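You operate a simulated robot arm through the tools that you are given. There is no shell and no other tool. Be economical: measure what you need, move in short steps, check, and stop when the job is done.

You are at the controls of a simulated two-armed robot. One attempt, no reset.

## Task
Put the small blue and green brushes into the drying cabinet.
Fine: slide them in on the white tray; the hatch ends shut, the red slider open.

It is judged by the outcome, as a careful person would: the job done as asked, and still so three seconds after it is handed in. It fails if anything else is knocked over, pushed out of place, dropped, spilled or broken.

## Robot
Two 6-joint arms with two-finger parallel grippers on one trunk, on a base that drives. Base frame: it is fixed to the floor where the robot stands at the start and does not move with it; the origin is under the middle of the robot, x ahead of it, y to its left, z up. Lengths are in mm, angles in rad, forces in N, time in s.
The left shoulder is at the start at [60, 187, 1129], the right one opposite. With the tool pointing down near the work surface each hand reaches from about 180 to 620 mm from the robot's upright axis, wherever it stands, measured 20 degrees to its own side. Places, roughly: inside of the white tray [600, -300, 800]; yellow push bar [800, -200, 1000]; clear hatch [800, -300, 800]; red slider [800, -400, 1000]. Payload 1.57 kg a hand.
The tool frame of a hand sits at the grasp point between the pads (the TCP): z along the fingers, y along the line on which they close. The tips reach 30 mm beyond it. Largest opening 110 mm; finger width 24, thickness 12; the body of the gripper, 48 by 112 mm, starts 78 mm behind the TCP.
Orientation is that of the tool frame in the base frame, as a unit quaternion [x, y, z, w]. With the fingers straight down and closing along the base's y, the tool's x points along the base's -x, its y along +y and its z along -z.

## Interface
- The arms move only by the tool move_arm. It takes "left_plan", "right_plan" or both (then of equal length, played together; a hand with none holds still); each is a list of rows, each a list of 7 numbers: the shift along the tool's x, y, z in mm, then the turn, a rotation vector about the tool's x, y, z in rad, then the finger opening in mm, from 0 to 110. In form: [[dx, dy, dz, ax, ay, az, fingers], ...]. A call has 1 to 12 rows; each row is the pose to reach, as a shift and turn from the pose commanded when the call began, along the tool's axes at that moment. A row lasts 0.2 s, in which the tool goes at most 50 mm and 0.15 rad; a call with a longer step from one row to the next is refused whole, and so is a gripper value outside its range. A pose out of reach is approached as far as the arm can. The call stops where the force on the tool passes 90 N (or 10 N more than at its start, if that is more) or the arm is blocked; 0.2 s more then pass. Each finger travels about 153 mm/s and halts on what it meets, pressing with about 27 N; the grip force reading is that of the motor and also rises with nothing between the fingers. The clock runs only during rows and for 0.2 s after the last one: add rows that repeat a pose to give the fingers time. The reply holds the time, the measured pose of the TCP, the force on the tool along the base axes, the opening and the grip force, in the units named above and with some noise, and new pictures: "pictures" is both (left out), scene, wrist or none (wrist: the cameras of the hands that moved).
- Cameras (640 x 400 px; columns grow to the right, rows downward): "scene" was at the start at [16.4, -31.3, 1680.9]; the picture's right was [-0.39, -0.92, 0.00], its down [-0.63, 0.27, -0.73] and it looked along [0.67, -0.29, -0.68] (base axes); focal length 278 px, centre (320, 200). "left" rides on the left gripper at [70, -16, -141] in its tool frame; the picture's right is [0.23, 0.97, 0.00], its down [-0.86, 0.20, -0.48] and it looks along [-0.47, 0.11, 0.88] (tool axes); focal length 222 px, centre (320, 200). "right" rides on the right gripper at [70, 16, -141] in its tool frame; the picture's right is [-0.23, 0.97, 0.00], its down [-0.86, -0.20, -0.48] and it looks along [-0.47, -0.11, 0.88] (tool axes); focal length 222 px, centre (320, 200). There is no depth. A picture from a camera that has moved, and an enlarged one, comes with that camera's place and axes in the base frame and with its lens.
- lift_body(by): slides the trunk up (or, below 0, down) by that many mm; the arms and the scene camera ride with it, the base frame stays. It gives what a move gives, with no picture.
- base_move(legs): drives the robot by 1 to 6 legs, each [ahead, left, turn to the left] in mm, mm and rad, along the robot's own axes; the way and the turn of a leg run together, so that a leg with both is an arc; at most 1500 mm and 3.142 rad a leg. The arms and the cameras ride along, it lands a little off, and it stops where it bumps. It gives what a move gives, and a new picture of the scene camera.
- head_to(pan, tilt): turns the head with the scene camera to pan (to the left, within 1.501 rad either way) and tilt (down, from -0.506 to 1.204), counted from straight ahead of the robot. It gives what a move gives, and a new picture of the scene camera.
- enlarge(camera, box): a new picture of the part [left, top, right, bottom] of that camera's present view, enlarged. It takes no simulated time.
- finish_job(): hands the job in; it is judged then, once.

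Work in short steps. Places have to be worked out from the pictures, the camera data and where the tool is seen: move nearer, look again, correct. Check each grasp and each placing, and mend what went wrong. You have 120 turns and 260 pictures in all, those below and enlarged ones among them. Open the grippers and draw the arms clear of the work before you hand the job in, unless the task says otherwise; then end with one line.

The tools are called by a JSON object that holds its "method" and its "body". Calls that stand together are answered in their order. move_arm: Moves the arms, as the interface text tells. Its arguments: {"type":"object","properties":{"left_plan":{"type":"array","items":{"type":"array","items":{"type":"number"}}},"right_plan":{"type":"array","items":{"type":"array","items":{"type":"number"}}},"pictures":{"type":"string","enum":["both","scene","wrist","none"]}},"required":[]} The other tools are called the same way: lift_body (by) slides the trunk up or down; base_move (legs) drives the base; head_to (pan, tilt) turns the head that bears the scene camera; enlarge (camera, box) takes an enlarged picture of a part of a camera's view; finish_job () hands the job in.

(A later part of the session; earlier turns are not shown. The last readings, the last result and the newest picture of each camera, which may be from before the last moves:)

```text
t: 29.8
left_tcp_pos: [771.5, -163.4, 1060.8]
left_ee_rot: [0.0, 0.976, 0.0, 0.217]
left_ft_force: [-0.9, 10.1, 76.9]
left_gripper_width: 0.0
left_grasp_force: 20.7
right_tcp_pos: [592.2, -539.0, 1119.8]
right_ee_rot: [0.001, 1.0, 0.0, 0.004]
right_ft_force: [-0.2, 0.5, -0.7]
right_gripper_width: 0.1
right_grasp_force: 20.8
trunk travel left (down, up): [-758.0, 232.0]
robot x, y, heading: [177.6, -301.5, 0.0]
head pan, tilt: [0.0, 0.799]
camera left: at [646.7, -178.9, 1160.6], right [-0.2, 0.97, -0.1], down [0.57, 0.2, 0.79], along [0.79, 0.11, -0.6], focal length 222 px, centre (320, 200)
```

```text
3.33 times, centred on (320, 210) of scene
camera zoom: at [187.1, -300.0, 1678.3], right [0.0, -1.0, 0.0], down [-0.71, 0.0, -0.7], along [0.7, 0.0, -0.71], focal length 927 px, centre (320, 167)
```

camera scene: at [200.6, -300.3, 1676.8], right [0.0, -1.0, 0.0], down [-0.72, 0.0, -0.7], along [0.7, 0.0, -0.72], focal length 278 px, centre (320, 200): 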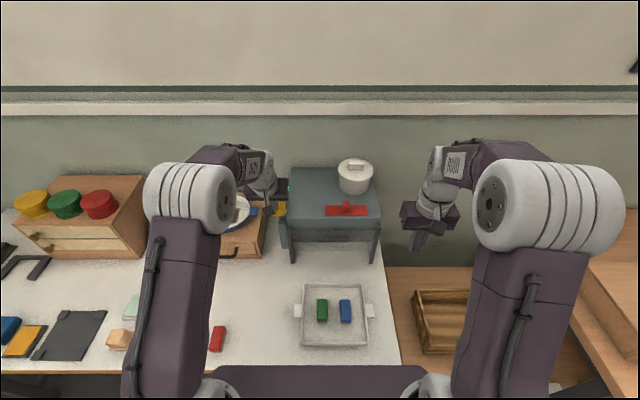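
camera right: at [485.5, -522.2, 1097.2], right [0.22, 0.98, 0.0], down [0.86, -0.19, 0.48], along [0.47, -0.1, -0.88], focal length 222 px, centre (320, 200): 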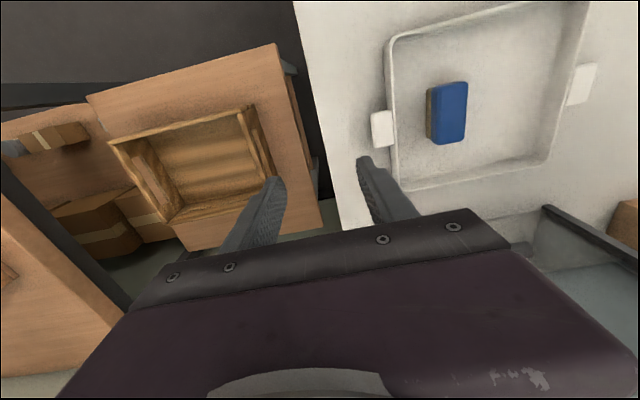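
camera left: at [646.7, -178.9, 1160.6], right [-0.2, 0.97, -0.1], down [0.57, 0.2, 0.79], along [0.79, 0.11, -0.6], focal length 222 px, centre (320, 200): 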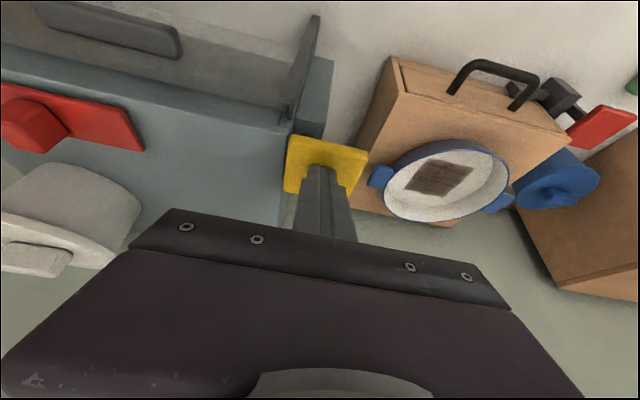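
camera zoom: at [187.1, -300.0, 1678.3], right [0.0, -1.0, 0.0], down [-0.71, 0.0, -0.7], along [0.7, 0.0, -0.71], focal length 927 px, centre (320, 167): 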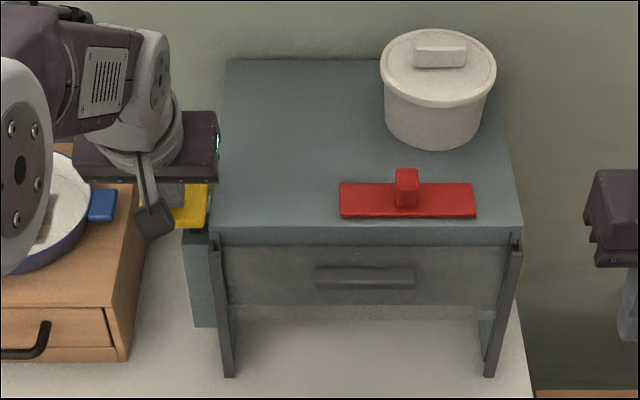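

The bar bottomed out (77 N) and the hatch is fully up. I'll ease off the excess pressure while keeping it down.

{"method": "move_arm", "body": {"left_plan": [[-3.1, 0, -7.4, 0, 0, 0, 0], [-3.1, 0, -7.4, 0, 0, 0, 0]], "pictures": "none"}}

{"method": "enlarge", "body": {"camera": "scene", "box": [240, 200, 400, 320]}}

```text
t: 30.4
left_tcp_pos: [771.9, -162.3, 1060.2]
left_ee_rot: [0.0, 0.978, 0.0, 0.209]
left_ft_force: [6.4, 10.1, 51.2]
left_gripper_width: 0.0
left_grasp_force: 21.4
right_tcp_pos: [595.6, -537.1, 1118.1]
right_ee_rot: [0.001, 1.0, 0.001, 0.003]
right_ft_force: [-0.1, -0.3, -0.2]
right_gripper_width: 0.0
right_grasp_force: 21.0
trunk travel left (down, up): [-758.0, 232.0]
robot x, y, heading: [178.9, -297.1, -0.001]
head pan, tilt: [0.0, 0.799]
```

```text
3.33 times, centred on (320, 260) of scene
camera zoom: at [192.6, -298.8, 1676.8], right [0.0, -1.0, 0.0], down [-0.71, 0.0, -0.7], along [0.7, 0.0, -0.71], focal length 927 px, centre (320, 0)
```

zoom: 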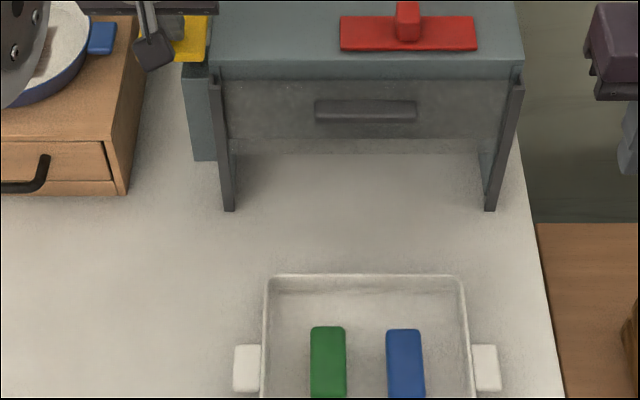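

Hatch stays open at 51 N, and the tray is aligned within a few mm of the opening. I'll push the tray in two phases: first with the open right fingers inside against the back wall (to just in front of the posts), then from the front edge. I bring the right hand over the tray now.

{"method": "move_arm", "body": {"right_plan": [[-4, 40, 0, 0, 0, 0, 20], [-8, 80, 0, 0, 0, 0, 50], [-14, 120, 0, 0, 0, 0, 80], [-20, 160, 0, 0, 0, 0, 100], [-24, 193, 0, 0, 0, 0, 100], [-24, 193, 45, 0, 0, 0, 100], [-24, 193, 90, 0, 0, 0, 100], [-24, 193, 135, 0, 0, 0, 100], [-24, 193, 180, 0, 0, 0, 100], [-24, 193, 220, 0, 0, 0, 100]]}}

```text
t: 32.6
left_tcp_pos: [770.3, -163.7, 1060.8]
left_ee_rot: [0.001, 0.978, -0.002, 0.209]
left_ft_force: [6.1, 11.2, 50.1]
left_gripper_width: 0.0
left_grasp_force: 21.4
right_tcp_pos: [618.1, -344.6, 899.6]
right_ee_rot: [0.001, 1.0, -0.001, 0.003]
right_ft_force: [-0.4, -0.4, 0.3]
right_gripper_width: 100.0
right_grasp_force: 0.0
trunk travel left (down, up): [-758.0, 232.0]
robot x, y, heading: [182.6, -304.5, -0.001]
head pan, tilt: [0.0, 0.799]
camera scene: at [192.8, -298.7, 1677.0], right [0.0, -1.0, 0.0], down [-0.71, 0.0, -0.7], along [0.7, 0.0, -0.71], focal length 278 px, centre (320, 200)
camera right: at [546.7, -328.0, 1041.2], right [0.23, 0.97, 0.0], down [0.85, -0.2, 0.48], along [0.47, -0.11, -0.88], focal length 222 px, centre (320, 200)
```

scene: 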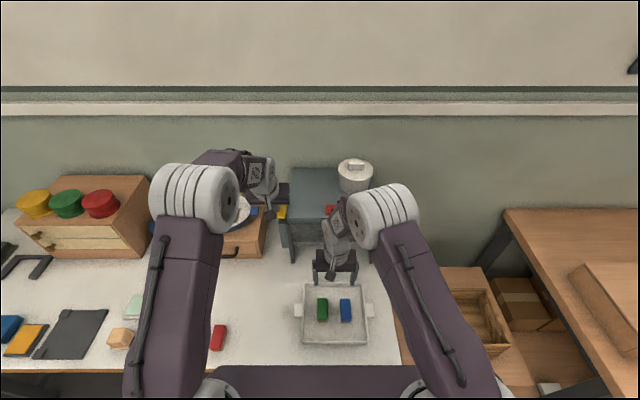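
right: 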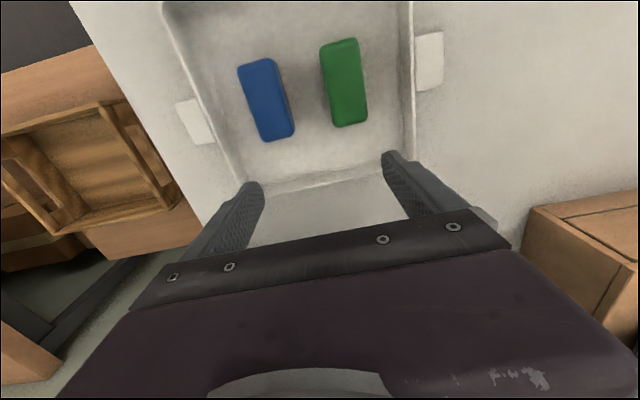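

The fingers line up just inside the back wall (wall at x≈647, finger front 630). I'll descend to z≈820.

{"method": "move_arm", "body": {"right_plan": [[0, 0, 35, 0, 0, 0, 100], [0, 0, 65, 0, 0, 0, 100], [0, 0, 79, 0, 0, 0, 100]], "pictures": "wrist"}}

{"method": "enlarge", "body": {"camera": "scene", "box": [260, 220, 420, 350]}}

```text
t: 33.4
left_tcp_pos: [770.7, -162.9, 1061.5]
left_ee_rot: [0.001, 0.978, -0.001, 0.209]
left_ft_force: [6.1, 11.6, 50.5]
left_gripper_width: 0.0
left_grasp_force: 21.3
right_tcp_pos: [619.2, -345.8, 818.7]
right_ee_rot: [0.001, 1.0, 0.0, 0.003]
right_ft_force: [-0.8, -0.5, 0.3]
right_gripper_width: 100.0
right_grasp_force: 0.1
trunk travel left (down, up): [-758.0, 232.0]
robot x, y, heading: [181.0, -301.7, -0.005]
head pan, tilt: [0.0, 0.799]
camera right: at [548.0, -327.2, 959.6], right [0.23, 0.97, 0.0], down [0.85, -0.2, 0.48], along [0.47, -0.11, -0.88], focal length 222 px, centre (320, 200)
```

right: 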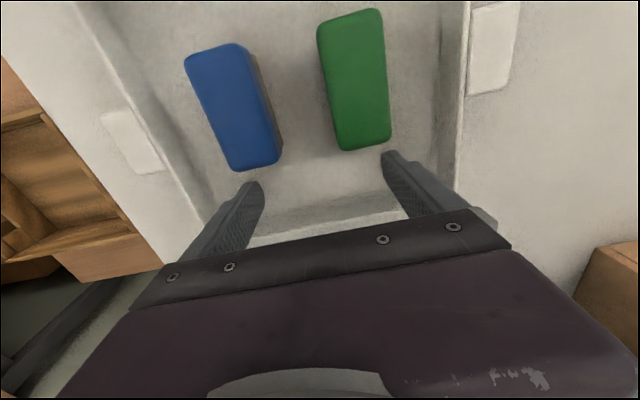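

```text
3.08 times, centred on (340, 285) of scene
camera zoom: at [192.7, -298.8, 1677.0], right [0.0, -1.0, 0.0], down [-0.71, 0.0, -0.7], along [0.7, 0.0, -0.71], focal length 856 px, centre (258, -62)
```

zoom: 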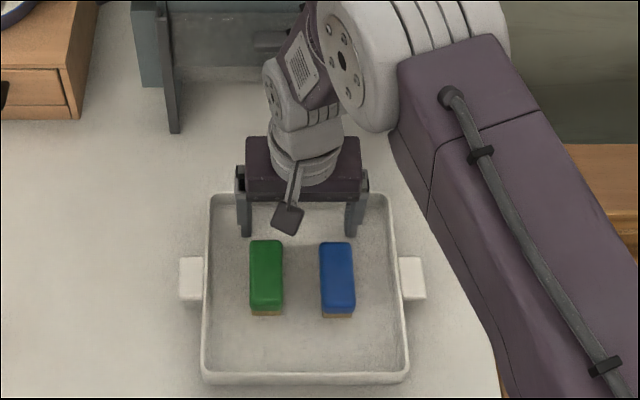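

Fingers are inside the tray without touching the brushes. I'll push forward slowly by 85 mm.

{"method": "move_arm", "body": {"right_plan": [[-10, 0, 0, 0, 0, 0, 100], [-18, 0, 0, 0, 0, 0, 100], [-25, 0, 0, 0, 0, 0, 100], [-33, 0, 0, 0, 0, 0, 100], [-41, 0, 0, 0, 0, 0, 100], [-50, 0, 0, 0, 0, 0, 100], [-59, 0, 0, 0, 0, 0, 100], [-68, 0, 0, 0, 0, 0, 100], [-77, 0, 0, 0, 0, 0, 100], [-85, 0, 0, 0, 0, 0, 100]], "pictures": "wrist"}}

{"method": "enlarge", "body": {"camera": "scene", "box": [260, 200, 420, 330]}}

```text
t: 35.6
left_tcp_pos: [764.2, -164.8, 1061.5]
left_ee_rot: [0.002, 0.978, -0.002, 0.21]
left_ft_force: [14.5, 0.1, 32.8]
left_gripper_width: 0.0
left_grasp_force: 21.2
right_tcp_pos: [698.3, -344.6, 819.1]
right_ee_rot: [0.0, 1.0, -0.001, 0.0]
right_ft_force: [-45.4, 6.5, 0.9]
right_gripper_width: 100.1
right_grasp_force: 0.0
trunk travel left (down, up): [-758.0, 232.0]
robot x, y, heading: [176.9, -303.1, 0.001]
head pan, tilt: [0.0, 0.799]
camera right: at [627.6, -327.8, 960.8], right [0.23, 0.97, 0.0], down [0.86, -0.2, 0.48], along [0.47, -0.11, -0.88], focal length 222 px, centre (320, 200)
```

right: 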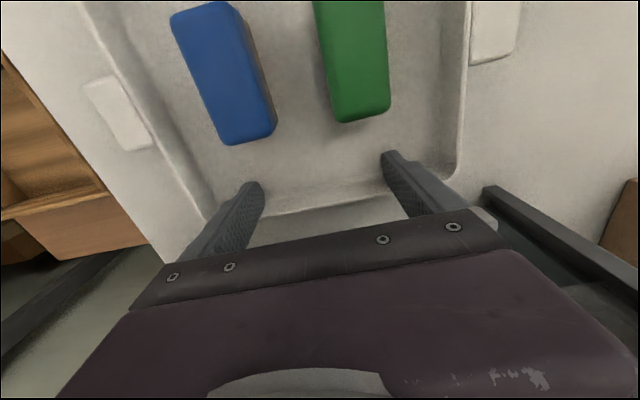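

```text
3.08 times, centred on (340, 265) of scene
camera zoom: at [185.6, -299.2, 1676.6], right [0.0, -1.0, 0.0], down [-0.71, 0.0, -0.7], along [0.7, 0.0, -0.71], focal length 856 px, centre (258, 0)
```

zoom: 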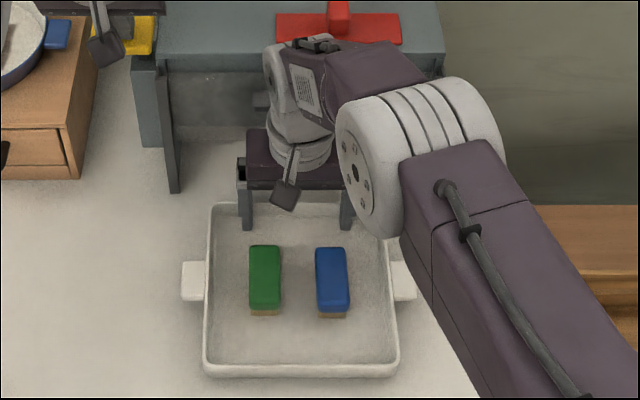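

The tray moved 55 mm (front edge now ≈521), and 45 N suggests the gripper body met the protruding hatch handle. I'll back off, rise, and move behind the tray's front edge with the fingers tilted forward.

{"method": "move_arm", "body": {"right_plan": [[15, 0, 0, 0, 0, 0, 100], [18, 0, -45, 0, 0, 0, 100], [18, 0, -90, 0, 0, 0, 100], [18, 0, -125, 0, 0, 0, 100], [55, 0, -130, 0, -0.1, 0, 100], [95, 0, -130, 0, -0.2, 0, 100], [135, 0, -130, 0, -0.3, 0, 100], [175, 0, -130, 0, -0.4, 0, 100], [205, 0, -130, 0, -0.5, 0, 100], [230, 0, -130, 0, -0.5, 0, 100]]}}

{"method": "enlarge", "body": {"camera": "scene", "box": [240, 150, 400, 270]}}

```text
t: 36.2
left_tcp_pos: [768.9, -164.3, 1061.5]
left_ee_rot: [0.0, 0.979, 0.0, 0.206]
left_ft_force: [-5.8, 0.1, 14.7]
left_gripper_width: 0.1
left_grasp_force: 21.1
right_tcp_pos: [684.0, -346.9, 848.1]
right_ee_rot: [0.001, 1.0, -0.002, -0.003]
right_ft_force: [-9.5, 0.0, 2.2]
right_gripper_width: 100.2
right_grasp_force: 0.0
trunk travel left (down, up): [-758.0, 232.0]
robot x, y, heading: [181.5, -302.8, -0.001]
head pan, tilt: [0.0, 0.799]
stopped in row 2 (left hand): the force on the tool passed its limit (the readings are from after the stop); the commanded pose is now the measured one
camera scene: at [193.8, -300.6, 1676.3], right [0.0, -1.0, 0.0], down [-0.71, 0.0, -0.7], along [0.7, 0.0, -0.71], focal length 278 px, centre (320, 200)
camera right: at [614.3, -330.0, 990.9], right [0.23, 0.97, -0.01], down [0.86, -0.2, 0.47], along [0.46, -0.11, -0.88], focal length 222 px, centre (320, 200)
```

scene: 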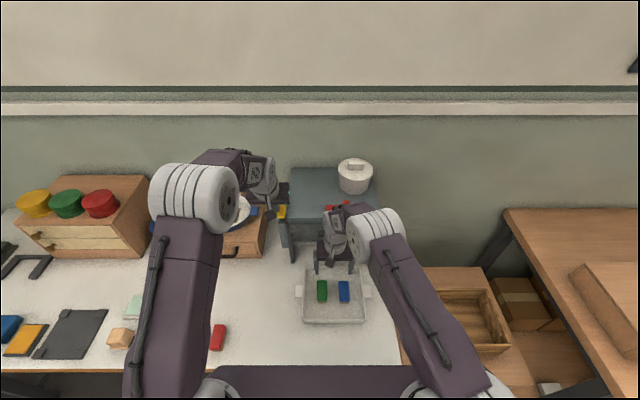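
right: 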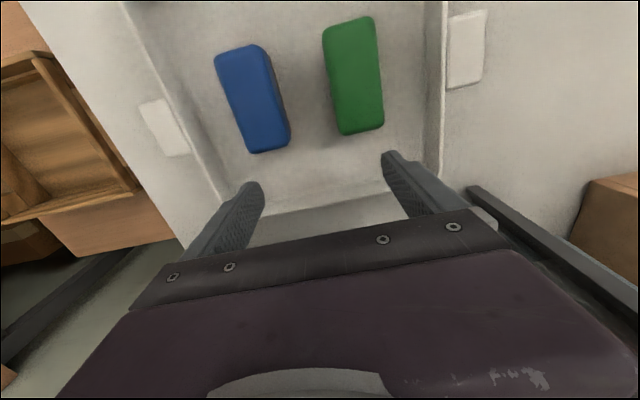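

```text
3.33 times, centred on (320, 210) of scene
camera zoom: at [193.8, -300.6, 1676.3], right [0.0, -1.0, 0.0], down [-0.71, 0.0, -0.7], along [0.7, 0.0, -0.71], focal length 927 px, centre (320, 167)
```

zoom: 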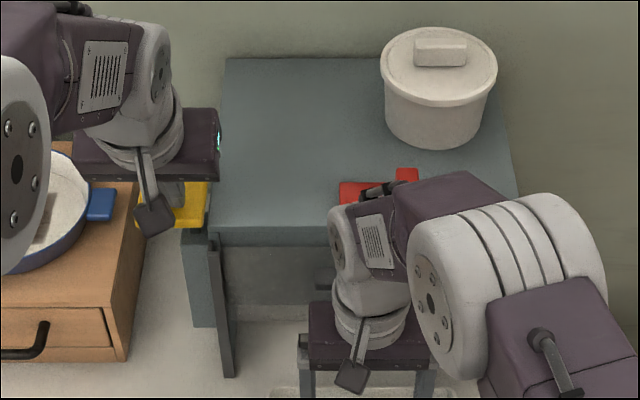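

A transient on the left hand stopped the play, but the bar is still held (15 N) and hatch up. I continue raising and retreating the right hand.

{"method": "move_arm", "body": {"right_plan": [[4, 1, -40, 0, 0, 0, 100], [4, 2, -80, 0, 0, 0, 100], [4, 3, -100, 0, 0, 0, 100], [40, 3, -105, 0, -0.1, 0, 100], [80, 3, -105, 0, -0.2, 0, 100], [120, 3, -105, 0, -0.3, 0, 100], [160, 3, -105, 0, -0.4, 0, 100], [190, 3, -105, 0, -0.5, 0, 100], [212, 3, -105, 0, -0.5, 0, 100]]}}

```text
t: 38.2
left_tcp_pos: [769.4, -165.1, 1061.2]
left_ee_rot: [0.0, 0.979, 0.0, 0.205]
left_ft_force: [-1.7, -1.7, 28.1]
left_gripper_width: 0.0
left_grasp_force: 21.8
right_tcp_pos: [491.8, -324.5, 997.6]
right_ee_rot: [0.0, 0.97, -0.006, 0.242]
right_ft_force: [0.5, -0.6, 0.5]
right_gripper_width: 99.8
right_grasp_force: 0.0
right hand out of reach, approached as far as the arm can: row 6, 7, 8, 9
trunk travel left (down, up): [-758.0, 232.0]
robot x, y, heading: [178.1, -303.2, 0.002]
head pan, tilt: [0.0, 0.799]
camera scene: at [194.4, -300.5, 1677.0], right [0.0, -1.0, 0.0], down [-0.71, 0.0, -0.7], along [0.7, 0.0, -0.71], focal length 278 px, centre (320, 200)
camera right: at [362.1, -306.0, 1090.2], right [0.2, 0.97, 0.09], down [0.53, -0.19, 0.83], along [0.82, -0.12, -0.55], focal length 222 px, centre (320, 200)
```

scene: 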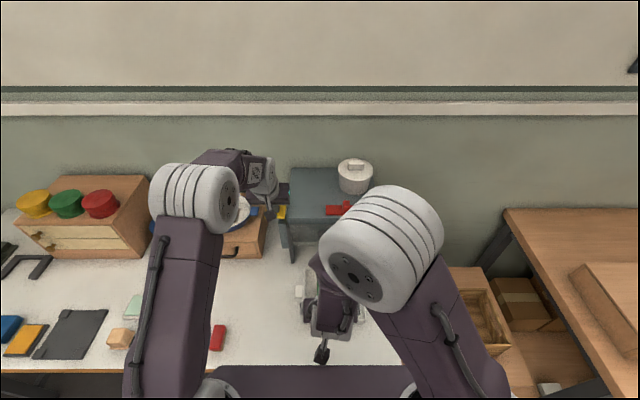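
right: 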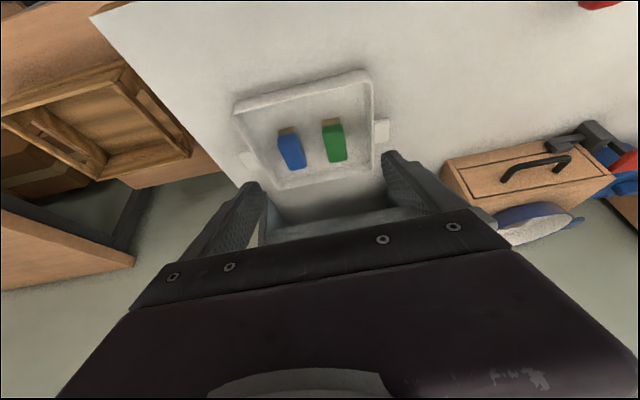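

The right arm is too folded at this base position. I'll release the bar (hatch closes for now), then back the base up by 80 and redo both with more tilt.

{"method": "move_arm", "body": {"left_plan": [[-8, 0, -19, 0, 0, 0, 0], [-16, 0, -37, 0, 0, 0, 0], [-24, 0, -55, 0, 0, 0, 0], [-28, 0, -64, 0, 0, 0, 0]], "pictures": "none"}}

{"method": "base_move", "body": {"legs": [[-80, 0, 0]]}}

```text
t: 39.2
left_tcp_pos: [771.8, -163.4, 1127.5]
left_ee_rot: [0.0, 0.979, -0.001, 0.202]
left_ft_force: [-0.3, 0.0, 0.1]
left_gripper_width: 0.0
left_grasp_force: 21.4
right_tcp_pos: [494.4, -324.5, 995.3]
right_ee_rot: [0.0, 0.971, -0.007, 0.24]
right_ft_force: [-0.4, 0.2, 0.3]
right_gripper_width: 100.0
right_grasp_force: 0.0
trunk travel left (down, up): [-758.0, 232.0]
robot x, y, heading: [181.1, -299.1, 0.0]
head pan, tilt: [0.0, 0.799]
```

```text
t: 40.3
left_tcp_pos: [695.7, -163.8, 1126.4]
left_ee_rot: [0.001, 0.98, -0.002, 0.201]
left_ft_force: [0.2, -0.4, -0.3]
left_gripper_width: 0.1
left_grasp_force: 21.5
right_tcp_pos: [416.9, -324.3, 995.2]
right_ee_rot: [0.003, 0.971, -0.007, 0.24]
right_ft_force: [0.8, -0.1, 0.4]
right_gripper_width: 100.3
right_grasp_force: 0.1
trunk travel left (down, up): [-758.0, 232.0]
robot x, y, heading: [100.3, -302.8, 0.0]
head pan, tilt: [0.0, 0.799]
camera scene: at [123.6, -299.8, 1676.7], right [0.0, -1.0, 0.0], down [-0.72, 0.0, -0.7], along [0.7, 0.0, -0.72], focal length 278 px, centre (320, 200)
```

scene: 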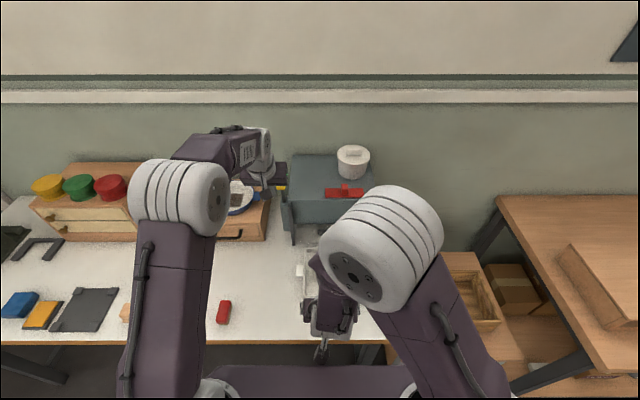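

Hatch closed itself on release (to verify later). Now I set the left hand above the bar with more tilt, and lower the right hand behind the tray's front edge.

{"method": "move_arm", "body": {"left_plan": [[-22, 0, 10, 0, -0.13, 0, 0], [-45, 0, 19, 0, -0.26, 0, 0], [-68, 0, 29, 0, -0.39, 0, 0], [-68, 0, 29, 0, -0.39, 0, 0], [-68, 0, 29, 0, -0.39, 0, 0], [-68, 0, 29, 0, -0.39, 0, 0]], "right_plan": [[-17.2, -8, 31.7, 0, 0, 0, 100], [-32.1, -16, 67.8, 0, 0, 0, 100], [-14.7, -20, 109.5, 0, 0, 0, 100], [4, -20, 144.9, 0, 0, 0, 100], [20.3, -20, 175.8, 0, 0, 0, 100], [25.9, -20, 186.4, 0, 0, 0, 100]]}}

{"method": "enlarge", "body": {"camera": "scene", "box": [240, 150, 400, 270]}}

```text
t: 41.7
left_tcp_pos: [758.0, -165.0, 1136.5]
left_ee_rot: [0.002, 0.919, -0.002, 0.394]
left_ft_force: [-0.7, 0.3, 0.1]
left_gripper_width: 0.1
left_grasp_force: 21.2
right_tcp_pos: [527.4, -311.4, 844.7]
right_ee_rot: [0.005, 0.968, -0.019, 0.249]
right_ft_force: [2.6, -0.6, 85.3]
right_gripper_width: 97.3
right_grasp_force: 0.1
right hand out of reach, approached as far as the arm can: row 1, 2, 3, 4, 5, 6
trunk travel left (down, up): [-758.0, 232.0]
robot x, y, heading: [99.8, -300.9, -0.003]
head pan, tilt: [0.0, 0.799]
camera scene: at [104.8, -302.0, 1678.8], right [0.0, -1.0, 0.0], down [-0.71, 0.0, -0.7], along [0.7, 0.0, -0.71], focal length 278 px, centre (320, 200)
camera right: at [396.9, -289.2, 935.2], right [0.22, 0.97, 0.08], down [0.52, -0.18, 0.84], along [0.83, -0.14, -0.54], focal length 222 px, centre (320, 200)
camera left: at [606.2, -181.1, 1185.2], right [-0.15, 0.97, -0.17], down [0.25, 0.2, 0.95], along [0.96, 0.11, -0.27], focal length 222 px, centre (320, 200)
```

scene: 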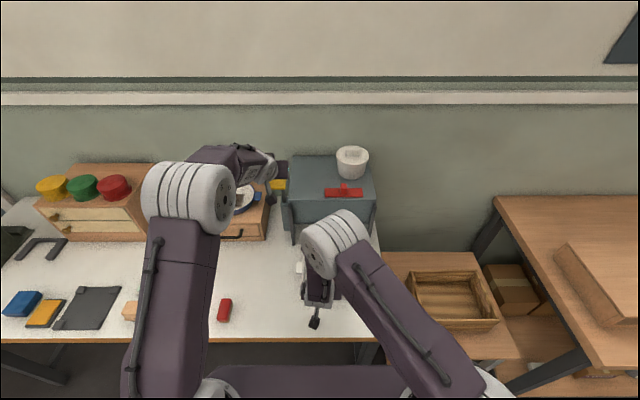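
right: 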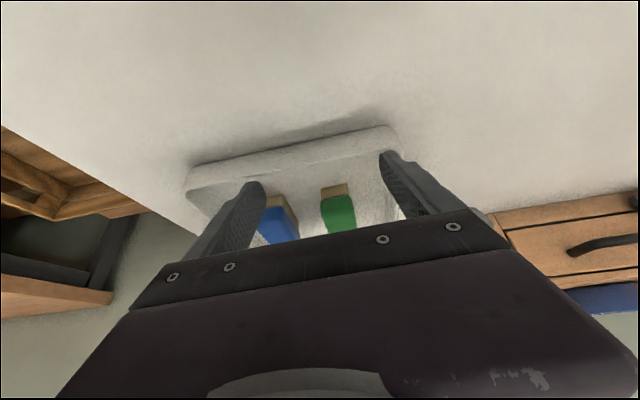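
left: 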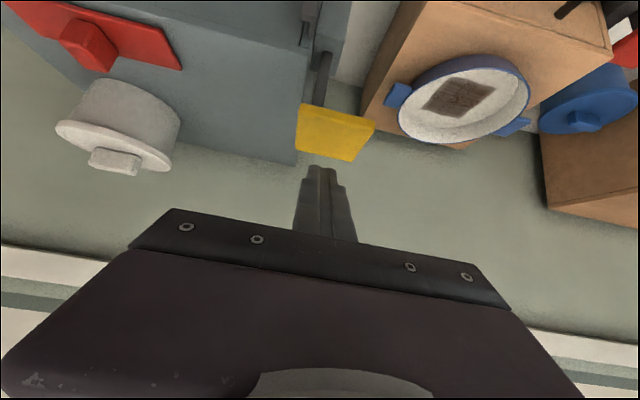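

```text
3.33 times, centred on (320, 210) of scene
camera zoom: at [104.8, -302.0, 1678.8], right [0.0, -1.0, 0.0], down [-0.71, 0.0, -0.7], along [0.7, 0.0, -0.71], focal length 927 px, centre (320, 167)
```

zoom: 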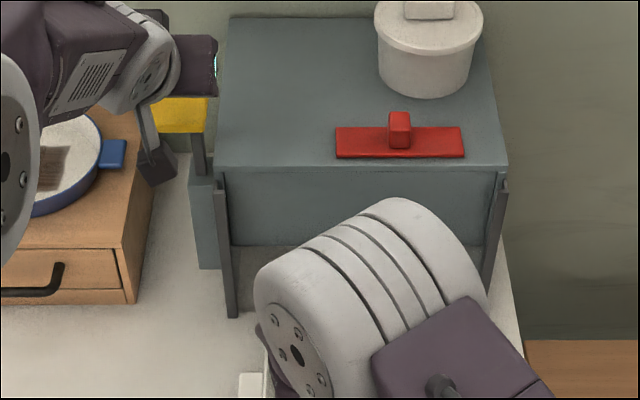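

The right hand deviated (inner reach limit) and is pressing on the tray rim. I lift it straight up at once and check the tray.

{"method": "move_arm", "body": {"right_plan": [[-10, 0, -17, 0, 0, 0, 100], [-19, 0, -35, 0, 0, 0, 100], [-38, 0, -70, 0, 0, 0, 100], [-57, 0, -105, 0, 0, 0, 100], [-76, 0, -140, 0, 0, 0, 100]]}}

{"method": "enlarge", "body": {"camera": "scene", "box": [240, 200, 420, 320]}}

```text
t: 42.9
left_tcp_pos: [765.9, -163.3, 1129.8]
left_ee_rot: [0.001, 0.921, -0.001, 0.389]
left_ft_force: [0.0, 0.2, 0.3]
left_gripper_width: 0.0
left_grasp_force: 21.0
right_tcp_pos: [524.2, -314.5, 991.7]
right_ee_rot: [0.003, 0.971, -0.007, 0.24]
right_ft_force: [1.3, -0.8, -0.9]
right_gripper_width: 100.0
right_grasp_force: 0.1
right hand out of reach, approached as far as the arm can: row 1, 2
trunk travel left (down, up): [-758.0, 232.0]
robot x, y, heading: [100.6, -303.5, -0.006]
head pan, tilt: [0.0, 0.799]
camera scene: at [117.3, -300.4, 1676.8], right [0.0, -1.0, 0.0], down [-0.72, 0.0, -0.7], along [0.7, 0.0, -0.72], focal length 278 px, centre (320, 200)
camera right: at [395.8, -294.4, 1085.2], right [0.21, 0.97, 0.09], down [0.53, -0.19, 0.83], along [0.82, -0.12, -0.56], focal length 222 px, centre (320, 200)
```

scene: 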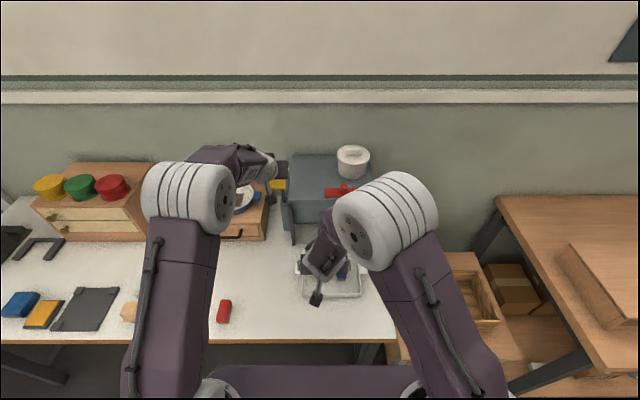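
right: 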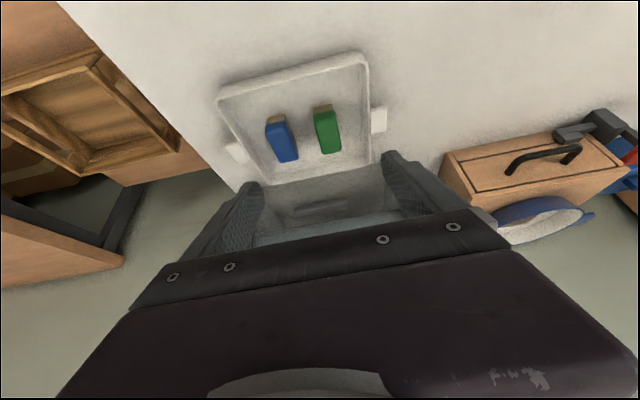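

```text
3.33 times, centred on (330, 260) of scene
camera zoom: at [117.3, -300.4, 1676.8], right [0.0, -1.0, 0.0], down [-0.72, 0.0, -0.7], along [0.7, 0.0, -0.72], focal length 927 px, centre (287, 0)
```

zoom: 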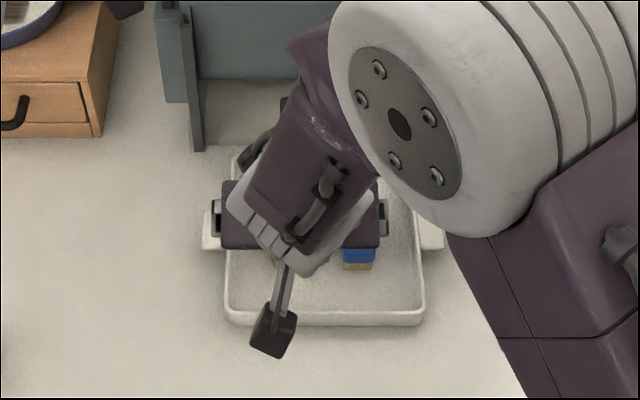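

Tray and brushes are fine. The limit seems to be the wrist bend when close in, so I'll start pushing with vertical fingers and tilt later further out. First I return the right hand to vertical behind the tray front edge (≈526).

{"method": "move_arm", "body": {"right_plan": [[5, -5, -5, 0, 0.14, 0, 100], [20, -15, 0, 0, 0.28, 0, 100], [40, -25, 10, 0, 0.42, 0, 100], [58, -30, 20, 0, 0.485, 0, 100], [58, -30, 37, 0, 0.485, 0, 100]], "pictures": "wrist"}}

```text
t: 44.1
left_tcp_pos: [767.8, -165.1, 1128.2]
left_ee_rot: [0.001, 0.921, -0.002, 0.388]
left_ft_force: [-0.7, -0.3, -0.7]
left_gripper_width: 0.0
left_grasp_force: 21.2
right_tcp_pos: [492.2, -343.8, 932.2]
right_ee_rot: [0.003, 1.0, -0.006, 0.0]
right_ft_force: [-0.2, 0.5, 0.8]
right_gripper_width: 100.0
right_grasp_force: 0.1
right hand out of reach, approached as far as the arm can: row 2
trunk travel left (down, up): [-758.0, 232.0]
robot x, y, heading: [100.2, -303.6, -0.005]
head pan, tilt: [0.0, 0.799]
camera right: at [421.3, -324.4, 1074.1], right [0.23, 0.97, -0.01], down [0.85, -0.2, 0.48], along [0.46, -0.12, -0.88], focal length 222 px, centre (320, 200)
```

right: 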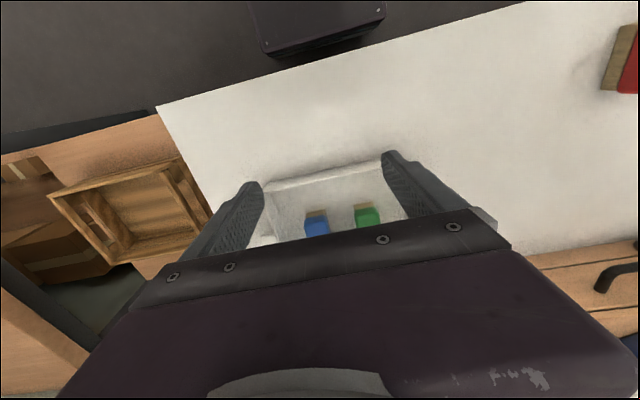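

Tray front edge is at ≈528 and the fingers are at ≈504. I'll lower the right hand to z≈816 and press the bar again with the left.

{"method": "move_arm", "body": {"left_plan": [[10, 0, 10, 0, 0, 0, 0], [20, 0, 20, 0, 0, 0, 0], [30, 0, 29, 0, 0, 0, 0], [40, 0, 39, 0, 0, 0, 0], [47, 0, 46, 0, 0, 0, 0], [51, 0, 50, 0, 0, 0, 0]], "right_plan": [[0, 0, 25, 0, 0, 0, 100], [0, 0, 50, 0, 0, 0, 100], [0, 0, 75, 0, 0, 0, 100], [0, 0, 95, 0, 0, 0, 100], [0, 0, 110, 0, 0, 0, 100], [0, 0, 116, 0, 0, 0, 100]]}}

{"method": "enlarge", "body": {"camera": "scene", "box": [240, 170, 420, 305]}}

```text
t: 45.5
left_tcp_pos: [767.1, -166.5, 1058.7]
left_ee_rot: [0.0, 0.921, -0.001, 0.39]
left_ft_force: [-0.1, 0.2, 7.0]
left_gripper_width: 0.0
left_grasp_force: 21.0
right_tcp_pos: [490.5, -345.9, 815.8]
right_ee_rot: [0.003, 1.0, -0.006, 0.001]
right_ft_force: [0.3, 0.2, 0.0]
right_gripper_width: 100.0
right_grasp_force: 0.1
trunk travel left (down, up): [-758.0, 232.0]
robot x, y, heading: [99.7, -298.4, -0.004]
head pan, tilt: [0.0, 0.799]
camera scene: at [118.9, -300.2, 1676.9], right [0.0, -1.0, 0.0], down [-0.72, 0.0, -0.7], along [0.7, 0.0, -0.72], focal length 278 px, centre (320, 200)
camera right: at [420.1, -327.1, 958.4], right [0.23, 0.97, -0.01], down [0.85, -0.2, 0.48], along [0.47, -0.12, -0.88], focal length 222 px, centre (320, 200)
camera left: at [616.5, -181.4, 1108.5], right [-0.16, 0.97, -0.17], down [0.25, 0.2, 0.95], along [0.95, 0.11, -0.28], focal length 222 px, centre (320, 200)
```

scene: 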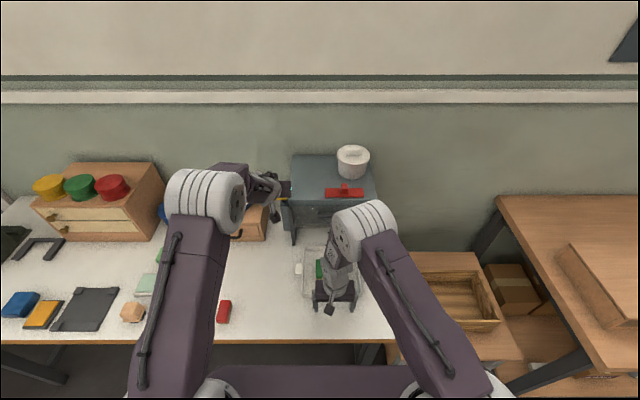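
right: 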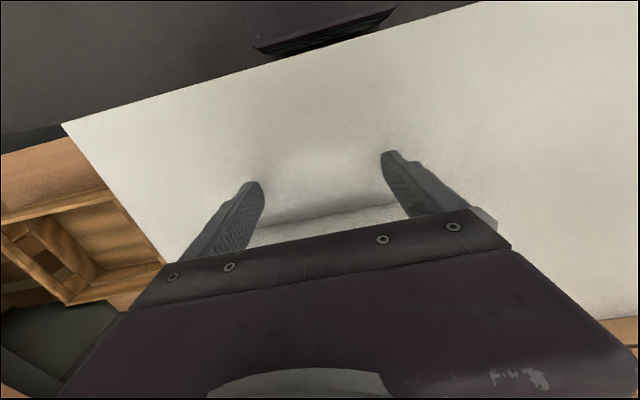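
left: 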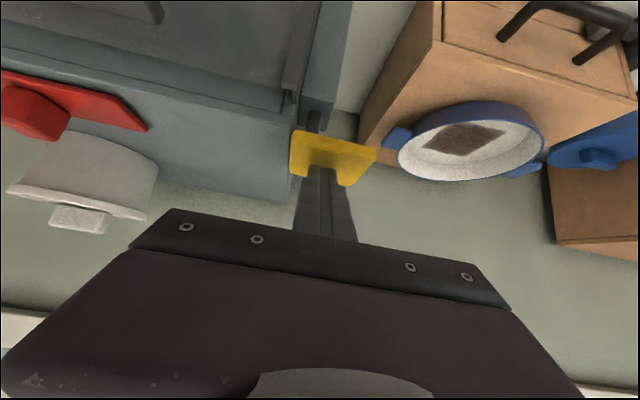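

```text
2.96 times, centred on (330, 238) of scene
camera zoom: at [118.9, -300.2, 1676.9], right [0.0, -1.0, 0.0], down [-0.72, 0.0, -0.7], along [0.7, 0.0, -0.72], focal length 824 px, centre (290, 89)
```

zoom: 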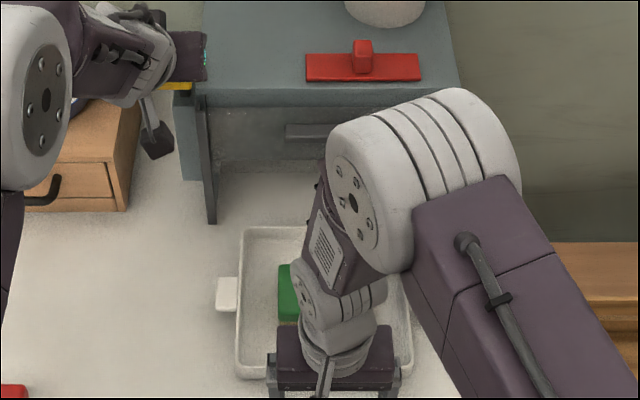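

Left force is only 7 N, so I'll press 4 mm more for margin, and push the tray forward to just before the posts.

{"method": "move_arm", "body": {"left_plan": [[3, 0, 3, 0, 0, 0, 0], [3, 0, 3, 0, 0, 0, 0], [3, 0, 3, 0, 0, 0, 0], [3, 0, 3, 0, 0, 0, 0], [3, 0, 3, 0, 0, 0, 0]], "right_plan": [[-12, 1, 0, 0, 0, 0, 100], [-22, 1, 0, 0, 0, 0, 100], [-30, 1, 0, 0, 0, 0, 100], [-38, 1, 0, 0, 0, 0, 100], [-46, 1, 0, 0, 0, 0, 100]], "pictures": "scene"}}

{"method": "enlarge", "body": {"camera": "scene", "box": [240, 170, 420, 305]}}

```text
t: 46.7
left_tcp_pos: [766.7, -165.4, 1057.8]
left_ee_rot: [0.0, 0.92, -0.001, 0.392]
left_ft_force: [6.6, 2.2, 30.9]
left_gripper_width: 0.0
left_grasp_force: 21.3
right_tcp_pos: [535.6, -345.6, 817.6]
right_ee_rot: [0.003, 1.0, -0.006, 0.002]
right_ft_force: [0.0, 0.5, 0.7]
right_gripper_width: 100.0
right_grasp_force: 0.0
trunk travel left (down, up): [-758.0, 232.0]
robot x, y, heading: [96.9, -304.2, -0.007]
head pan, tilt: [0.0, 0.799]
camera scene: at [115.6, -300.6, 1677.0], right [0.0, -1.0, 0.0], down [-0.71, 0.0, -0.7], along [0.7, 0.0, -0.71], focal length 278 px, centre (320, 200)
```

scene: 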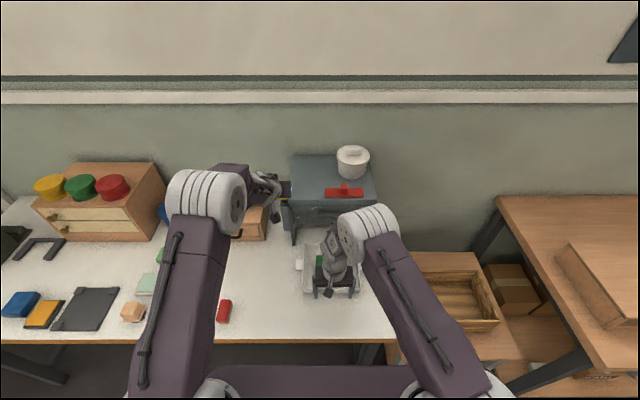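

```text
2.96 times, centred on (330, 238) of scene
camera zoom: at [115.6, -300.6, 1677.0], right [0.0, -1.0, 0.0], down [-0.71, 0.0, -0.7], along [0.7, 0.0, -0.71], focal length 824 px, centre (290, 89)
```

zoom: 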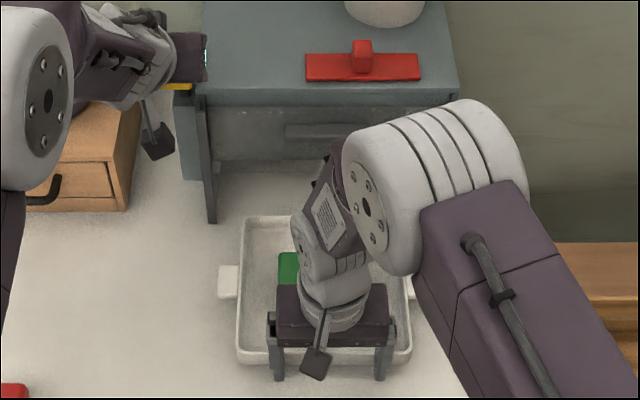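

Alignment looks good (left handle ~10 mm inside the post). I'll keep pushing while gradually tilting the fingers forward so the gripper body clears the raised handle.

{"method": "move_arm", "body": {"right_plan": [[-18, 0, 0, 0, -0.08, 0, 100], [-34, 0, 0, 0, -0.18, 0, 100], [-50, 0, 0, 0, -0.28, 0, 100], [-66, 0, 0, 0, -0.38, 0, 100], [-82, 0, 0, 0, -0.48, 0, 100], [-98, 0, 0, 0, -0.58, 0, 100]], "pictures": "both"}}

{"method": "enlarge", "body": {"camera": "scene", "box": [240, 170, 420, 305]}}

```text
t: 48.1
left_tcp_pos: [765.7, -165.7, 1058.6]
left_ee_rot: [0.001, 0.919, -0.001, 0.394]
left_ft_force: [7.8, 2.2, 30.8]
left_gripper_width: 0.0
left_grasp_force: 21.7
right_tcp_pos: [633.1, -344.2, 817.6]
right_ee_rot: [0.001, 0.958, -0.008, 0.288]
right_ft_force: [-0.3, -0.7, 0.7]
right_gripper_width: 100.2
right_grasp_force: 0.1
right hand out of reach, approached as far as the arm can: row 3, 4
trunk travel left (down, up): [-758.0, 232.0]
robot x, y, heading: [97.1, -303.6, -0.004]
head pan, tilt: [0.0, 0.799]
camera scene: at [115.5, -300.5, 1676.9], right [0.0, -1.0, 0.0], down [-0.71, 0.0, -0.7], along [0.7, 0.0, -0.71], focal length 278 px, centre (320, 200)
camera right: at [495.5, -326.2, 898.0], right [0.2, 0.97, 0.11], down [0.45, -0.19, 0.87], along [0.87, -0.12, -0.47], focal length 222 px, centre (320, 200)
```

scene: 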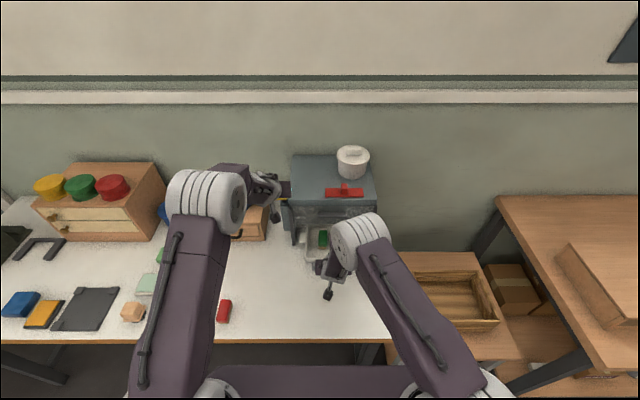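
right: 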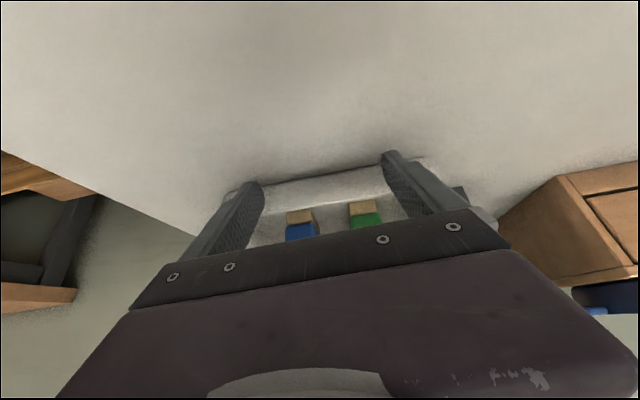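

```text
2.96 times, centred on (330, 238) of scene
camera zoom: at [115.5, -300.5, 1676.9], right [0.0, -1.0, 0.0], down [-0.71, 0.0, -0.7], along [0.7, 0.0, -0.71], focal length 824 px, centre (290, 89)
```

zoom: 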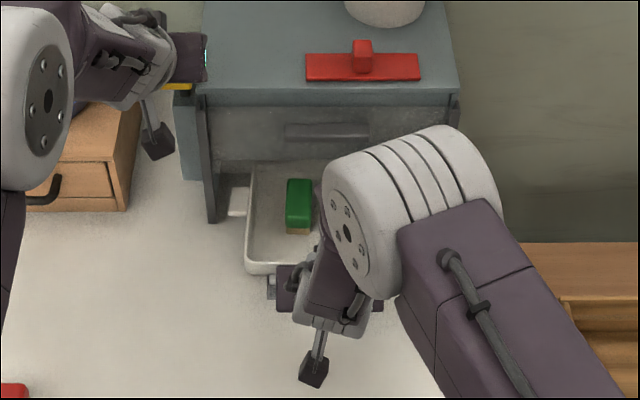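

The tray is entering cleanly. I continue pushing 80 mm with a little more tilt.

{"method": "move_arm", "body": {"right_plan": [[-13.3, 0, 8.8, 0, -0.04, 0, 100], [-26.7, 0, 17.6, 0, -0.08, 0, 100], [-40, 0, 26.4, 0, -0.12, 0, 100], [-53.4, 0, 35.3, 0, -0.16, 0, 100], [-66.7, 0, 44.1, 0, -0.18, 0, 100]], "pictures": "both"}}

{"method": "enlarge", "body": {"camera": "scene", "box": [240, 170, 420, 305]}}

```text
t: 49.3
left_tcp_pos: [766.9, -166.0, 1057.9]
left_ee_rot: [0.001, 0.92, -0.001, 0.392]
left_ft_force: [8.3, 2.5, 31.4]
left_gripper_width: 0.2
left_grasp_force: 20.8
right_tcp_pos: [714.3, -345.6, 817.6]
right_ee_rot: [0.0, 0.928, -0.007, 0.372]
right_ft_force: [-1.1, 0.3, 1.8]
right_gripper_width: 100.1
right_grasp_force: 0.2
trunk travel left (down, up): [-758.0, 232.0]
robot x, y, heading: [101.3, -296.9, -0.006]
head pan, tilt: [0.0, 0.799]
camera scene: at [115.4, -300.5, 1676.9], right [0.0, -1.0, 0.0], down [-0.71, 0.0, -0.7], along [0.7, 0.0, -0.71], focal length 278 px, centre (320, 200)
camera right: at [565.0, -327.5, 872.8], right [0.17, 0.97, 0.14], down [0.29, -0.19, 0.94], along [0.94, -0.12, -0.31], focal length 222 px, centre (320, 200)
```

scene: 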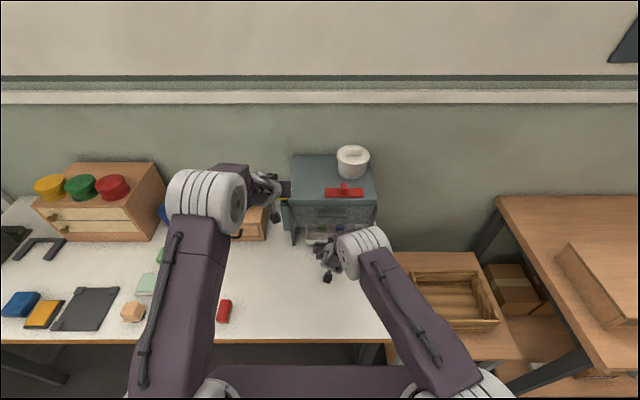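
right: 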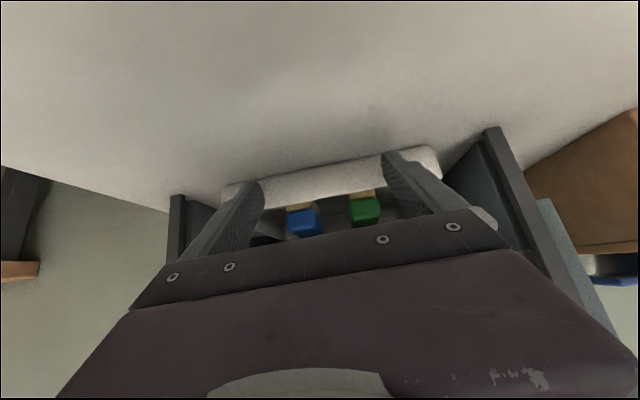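

```text
2.96 times, centred on (330, 238) of scene
camera zoom: at [115.4, -300.5, 1676.9], right [0.0, -1.0, 0.0], down [-0.71, 0.0, -0.7], along [0.7, 0.0, -0.71], focal length 824 px, centre (290, 89)
```

zoom: 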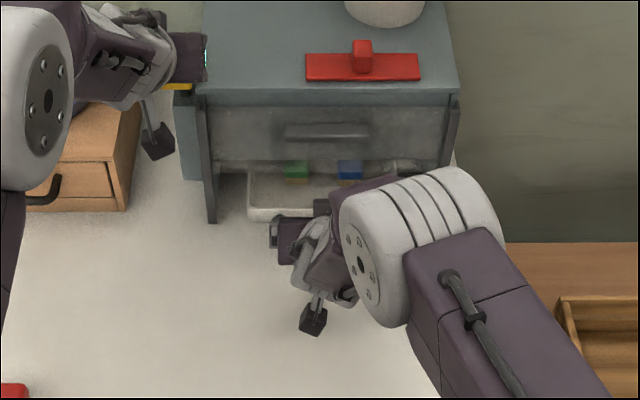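

The tray front is level with the posts. I'll push another ~44 mm so it clears the hatch plane, watching the force.

{"method": "move_arm", "body": {"right_plan": [[-8.7, 0, 8.3, 0, 0, 0, 100], [-17.4, 0, 16.5, 0, 0, 0, 100], [-26.1, 0, 24.8, 0, 0, 0, 100], [-31.9, 0, 30.3, 0, 0, 0, 100]], "pictures": "wrist"}}

{"method": "enlarge", "body": {"camera": "scene", "box": [240, 170, 420, 305]}}

```text
t: 50.3
left_tcp_pos: [767.6, -166.0, 1058.2]
left_ee_rot: [0.0, 0.92, 0.0, 0.392]
left_ft_force: [7.3, 2.8, 31.1]
left_gripper_width: 0.3
left_grasp_force: 21.2
right_tcp_pos: [758.2, -348.3, 816.8]
right_ee_rot: [0.0, 0.928, -0.008, 0.372]
right_ft_force: [-0.9, -0.7, 0.9]
right_gripper_width: 100.0
right_grasp_force: 0.0
trunk travel left (down, up): [-758.0, 232.0]
robot x, y, heading: [93.4, -302.9, -0.006]
head pan, tilt: [0.0, 0.799]
camera right: at [609.1, -329.7, 873.0], right [0.17, 0.97, 0.14], down [0.29, -0.19, 0.94], along [0.94, -0.12, -0.31], focal length 222 px, centre (320, 200)
```

right: 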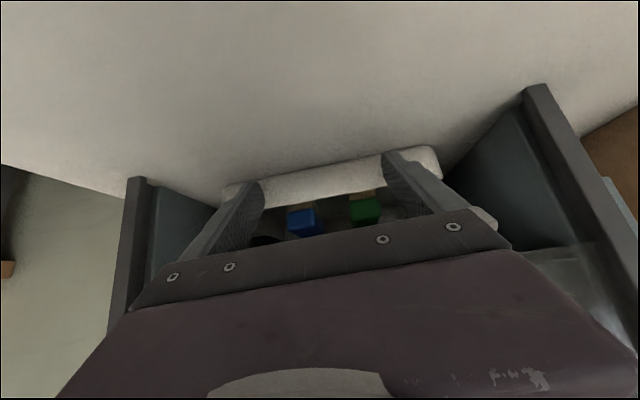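

```text
2.96 times, centred on (330, 238) of scene
camera zoom: at [115.3, -300.6, 1676.9], right [0.0, -1.0, 0.0], down [-0.71, 0.0, -0.7], along [0.7, 0.0, -0.71], focal length 824 px, centre (290, 89)
```

zoom: 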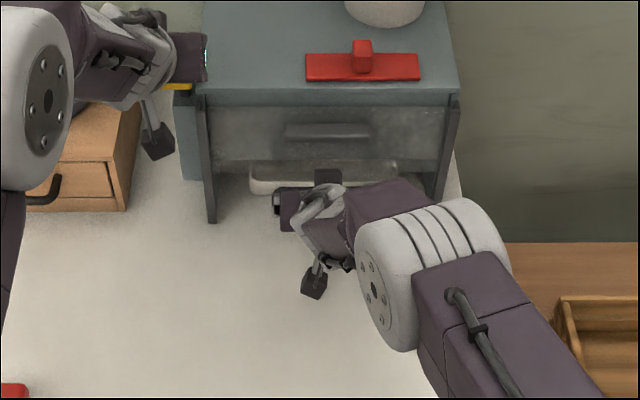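

The tray front is now at ≈786, well behind the hatch plane (≈757). I withdraw the right hand straight back, un-tilting along the way.

{"method": "move_arm", "body": {"right_plan": [[22, 0, -20.7, 0, 0, 0, 100], [51, 0, -48, 0, 0.04, 0, 100], [76, 0, -76, 0, 0.15, 0, 100], [95, 0, -105, 0, 0.28, 0, 100], [102, 0, -135, 0, 0.4, 0, 90]], "pictures": "wrist"}}

{"method": "enlarge", "body": {"camera": "scene", "box": [240, 150, 420, 285]}}

```text
t: 51.5
left_tcp_pos: [766.8, -164.7, 1058.6]
left_ee_rot: [0.0, 0.92, 0.0, 0.393]
left_ft_force: [6.5, 2.6, 31.7]
left_gripper_width: 0.0
left_grasp_force: 21.5
right_tcp_pos: [588.3, -346.9, 846.1]
right_ee_rot: [0.001, 0.984, -0.007, 0.18]
right_ft_force: [-0.3, -0.8, -0.6]
right_gripper_width: 90.2
right_grasp_force: 0.1
trunk travel left (down, up): [-758.0, 232.0]
robot x, y, heading: [99.2, -303.6, -0.003]
head pan, tilt: [0.0, 0.799]
camera right: at [472.6, -328.3, 954.1], right [0.22, 0.97, 0.07], down [0.63, -0.19, 0.75], along [0.75, -0.12, -0.66], focal length 222 px, centre (320, 200)
```

right: 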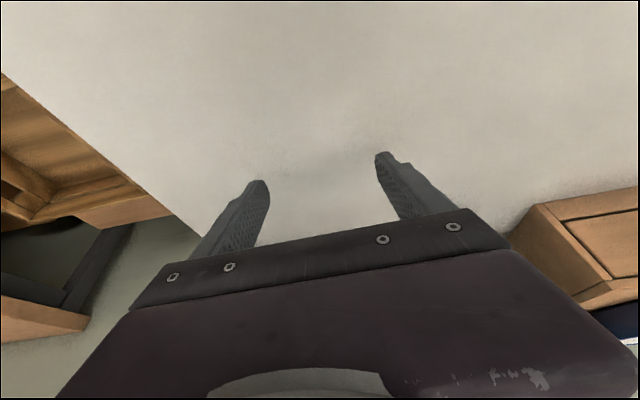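

```text
2.96 times, centred on (330, 218) of scene
camera zoom: at [115.2, -300.5, 1676.9], right [0.0, -1.0, 0.0], down [-0.71, 0.0, -0.7], along [0.7, 0.0, -0.71], focal length 824 px, centre (290, 148)
```

zoom: 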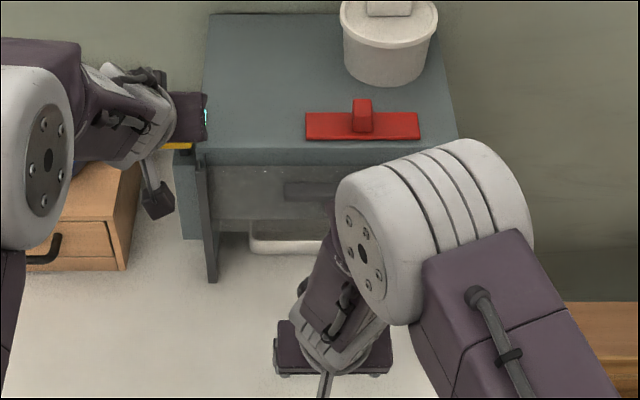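

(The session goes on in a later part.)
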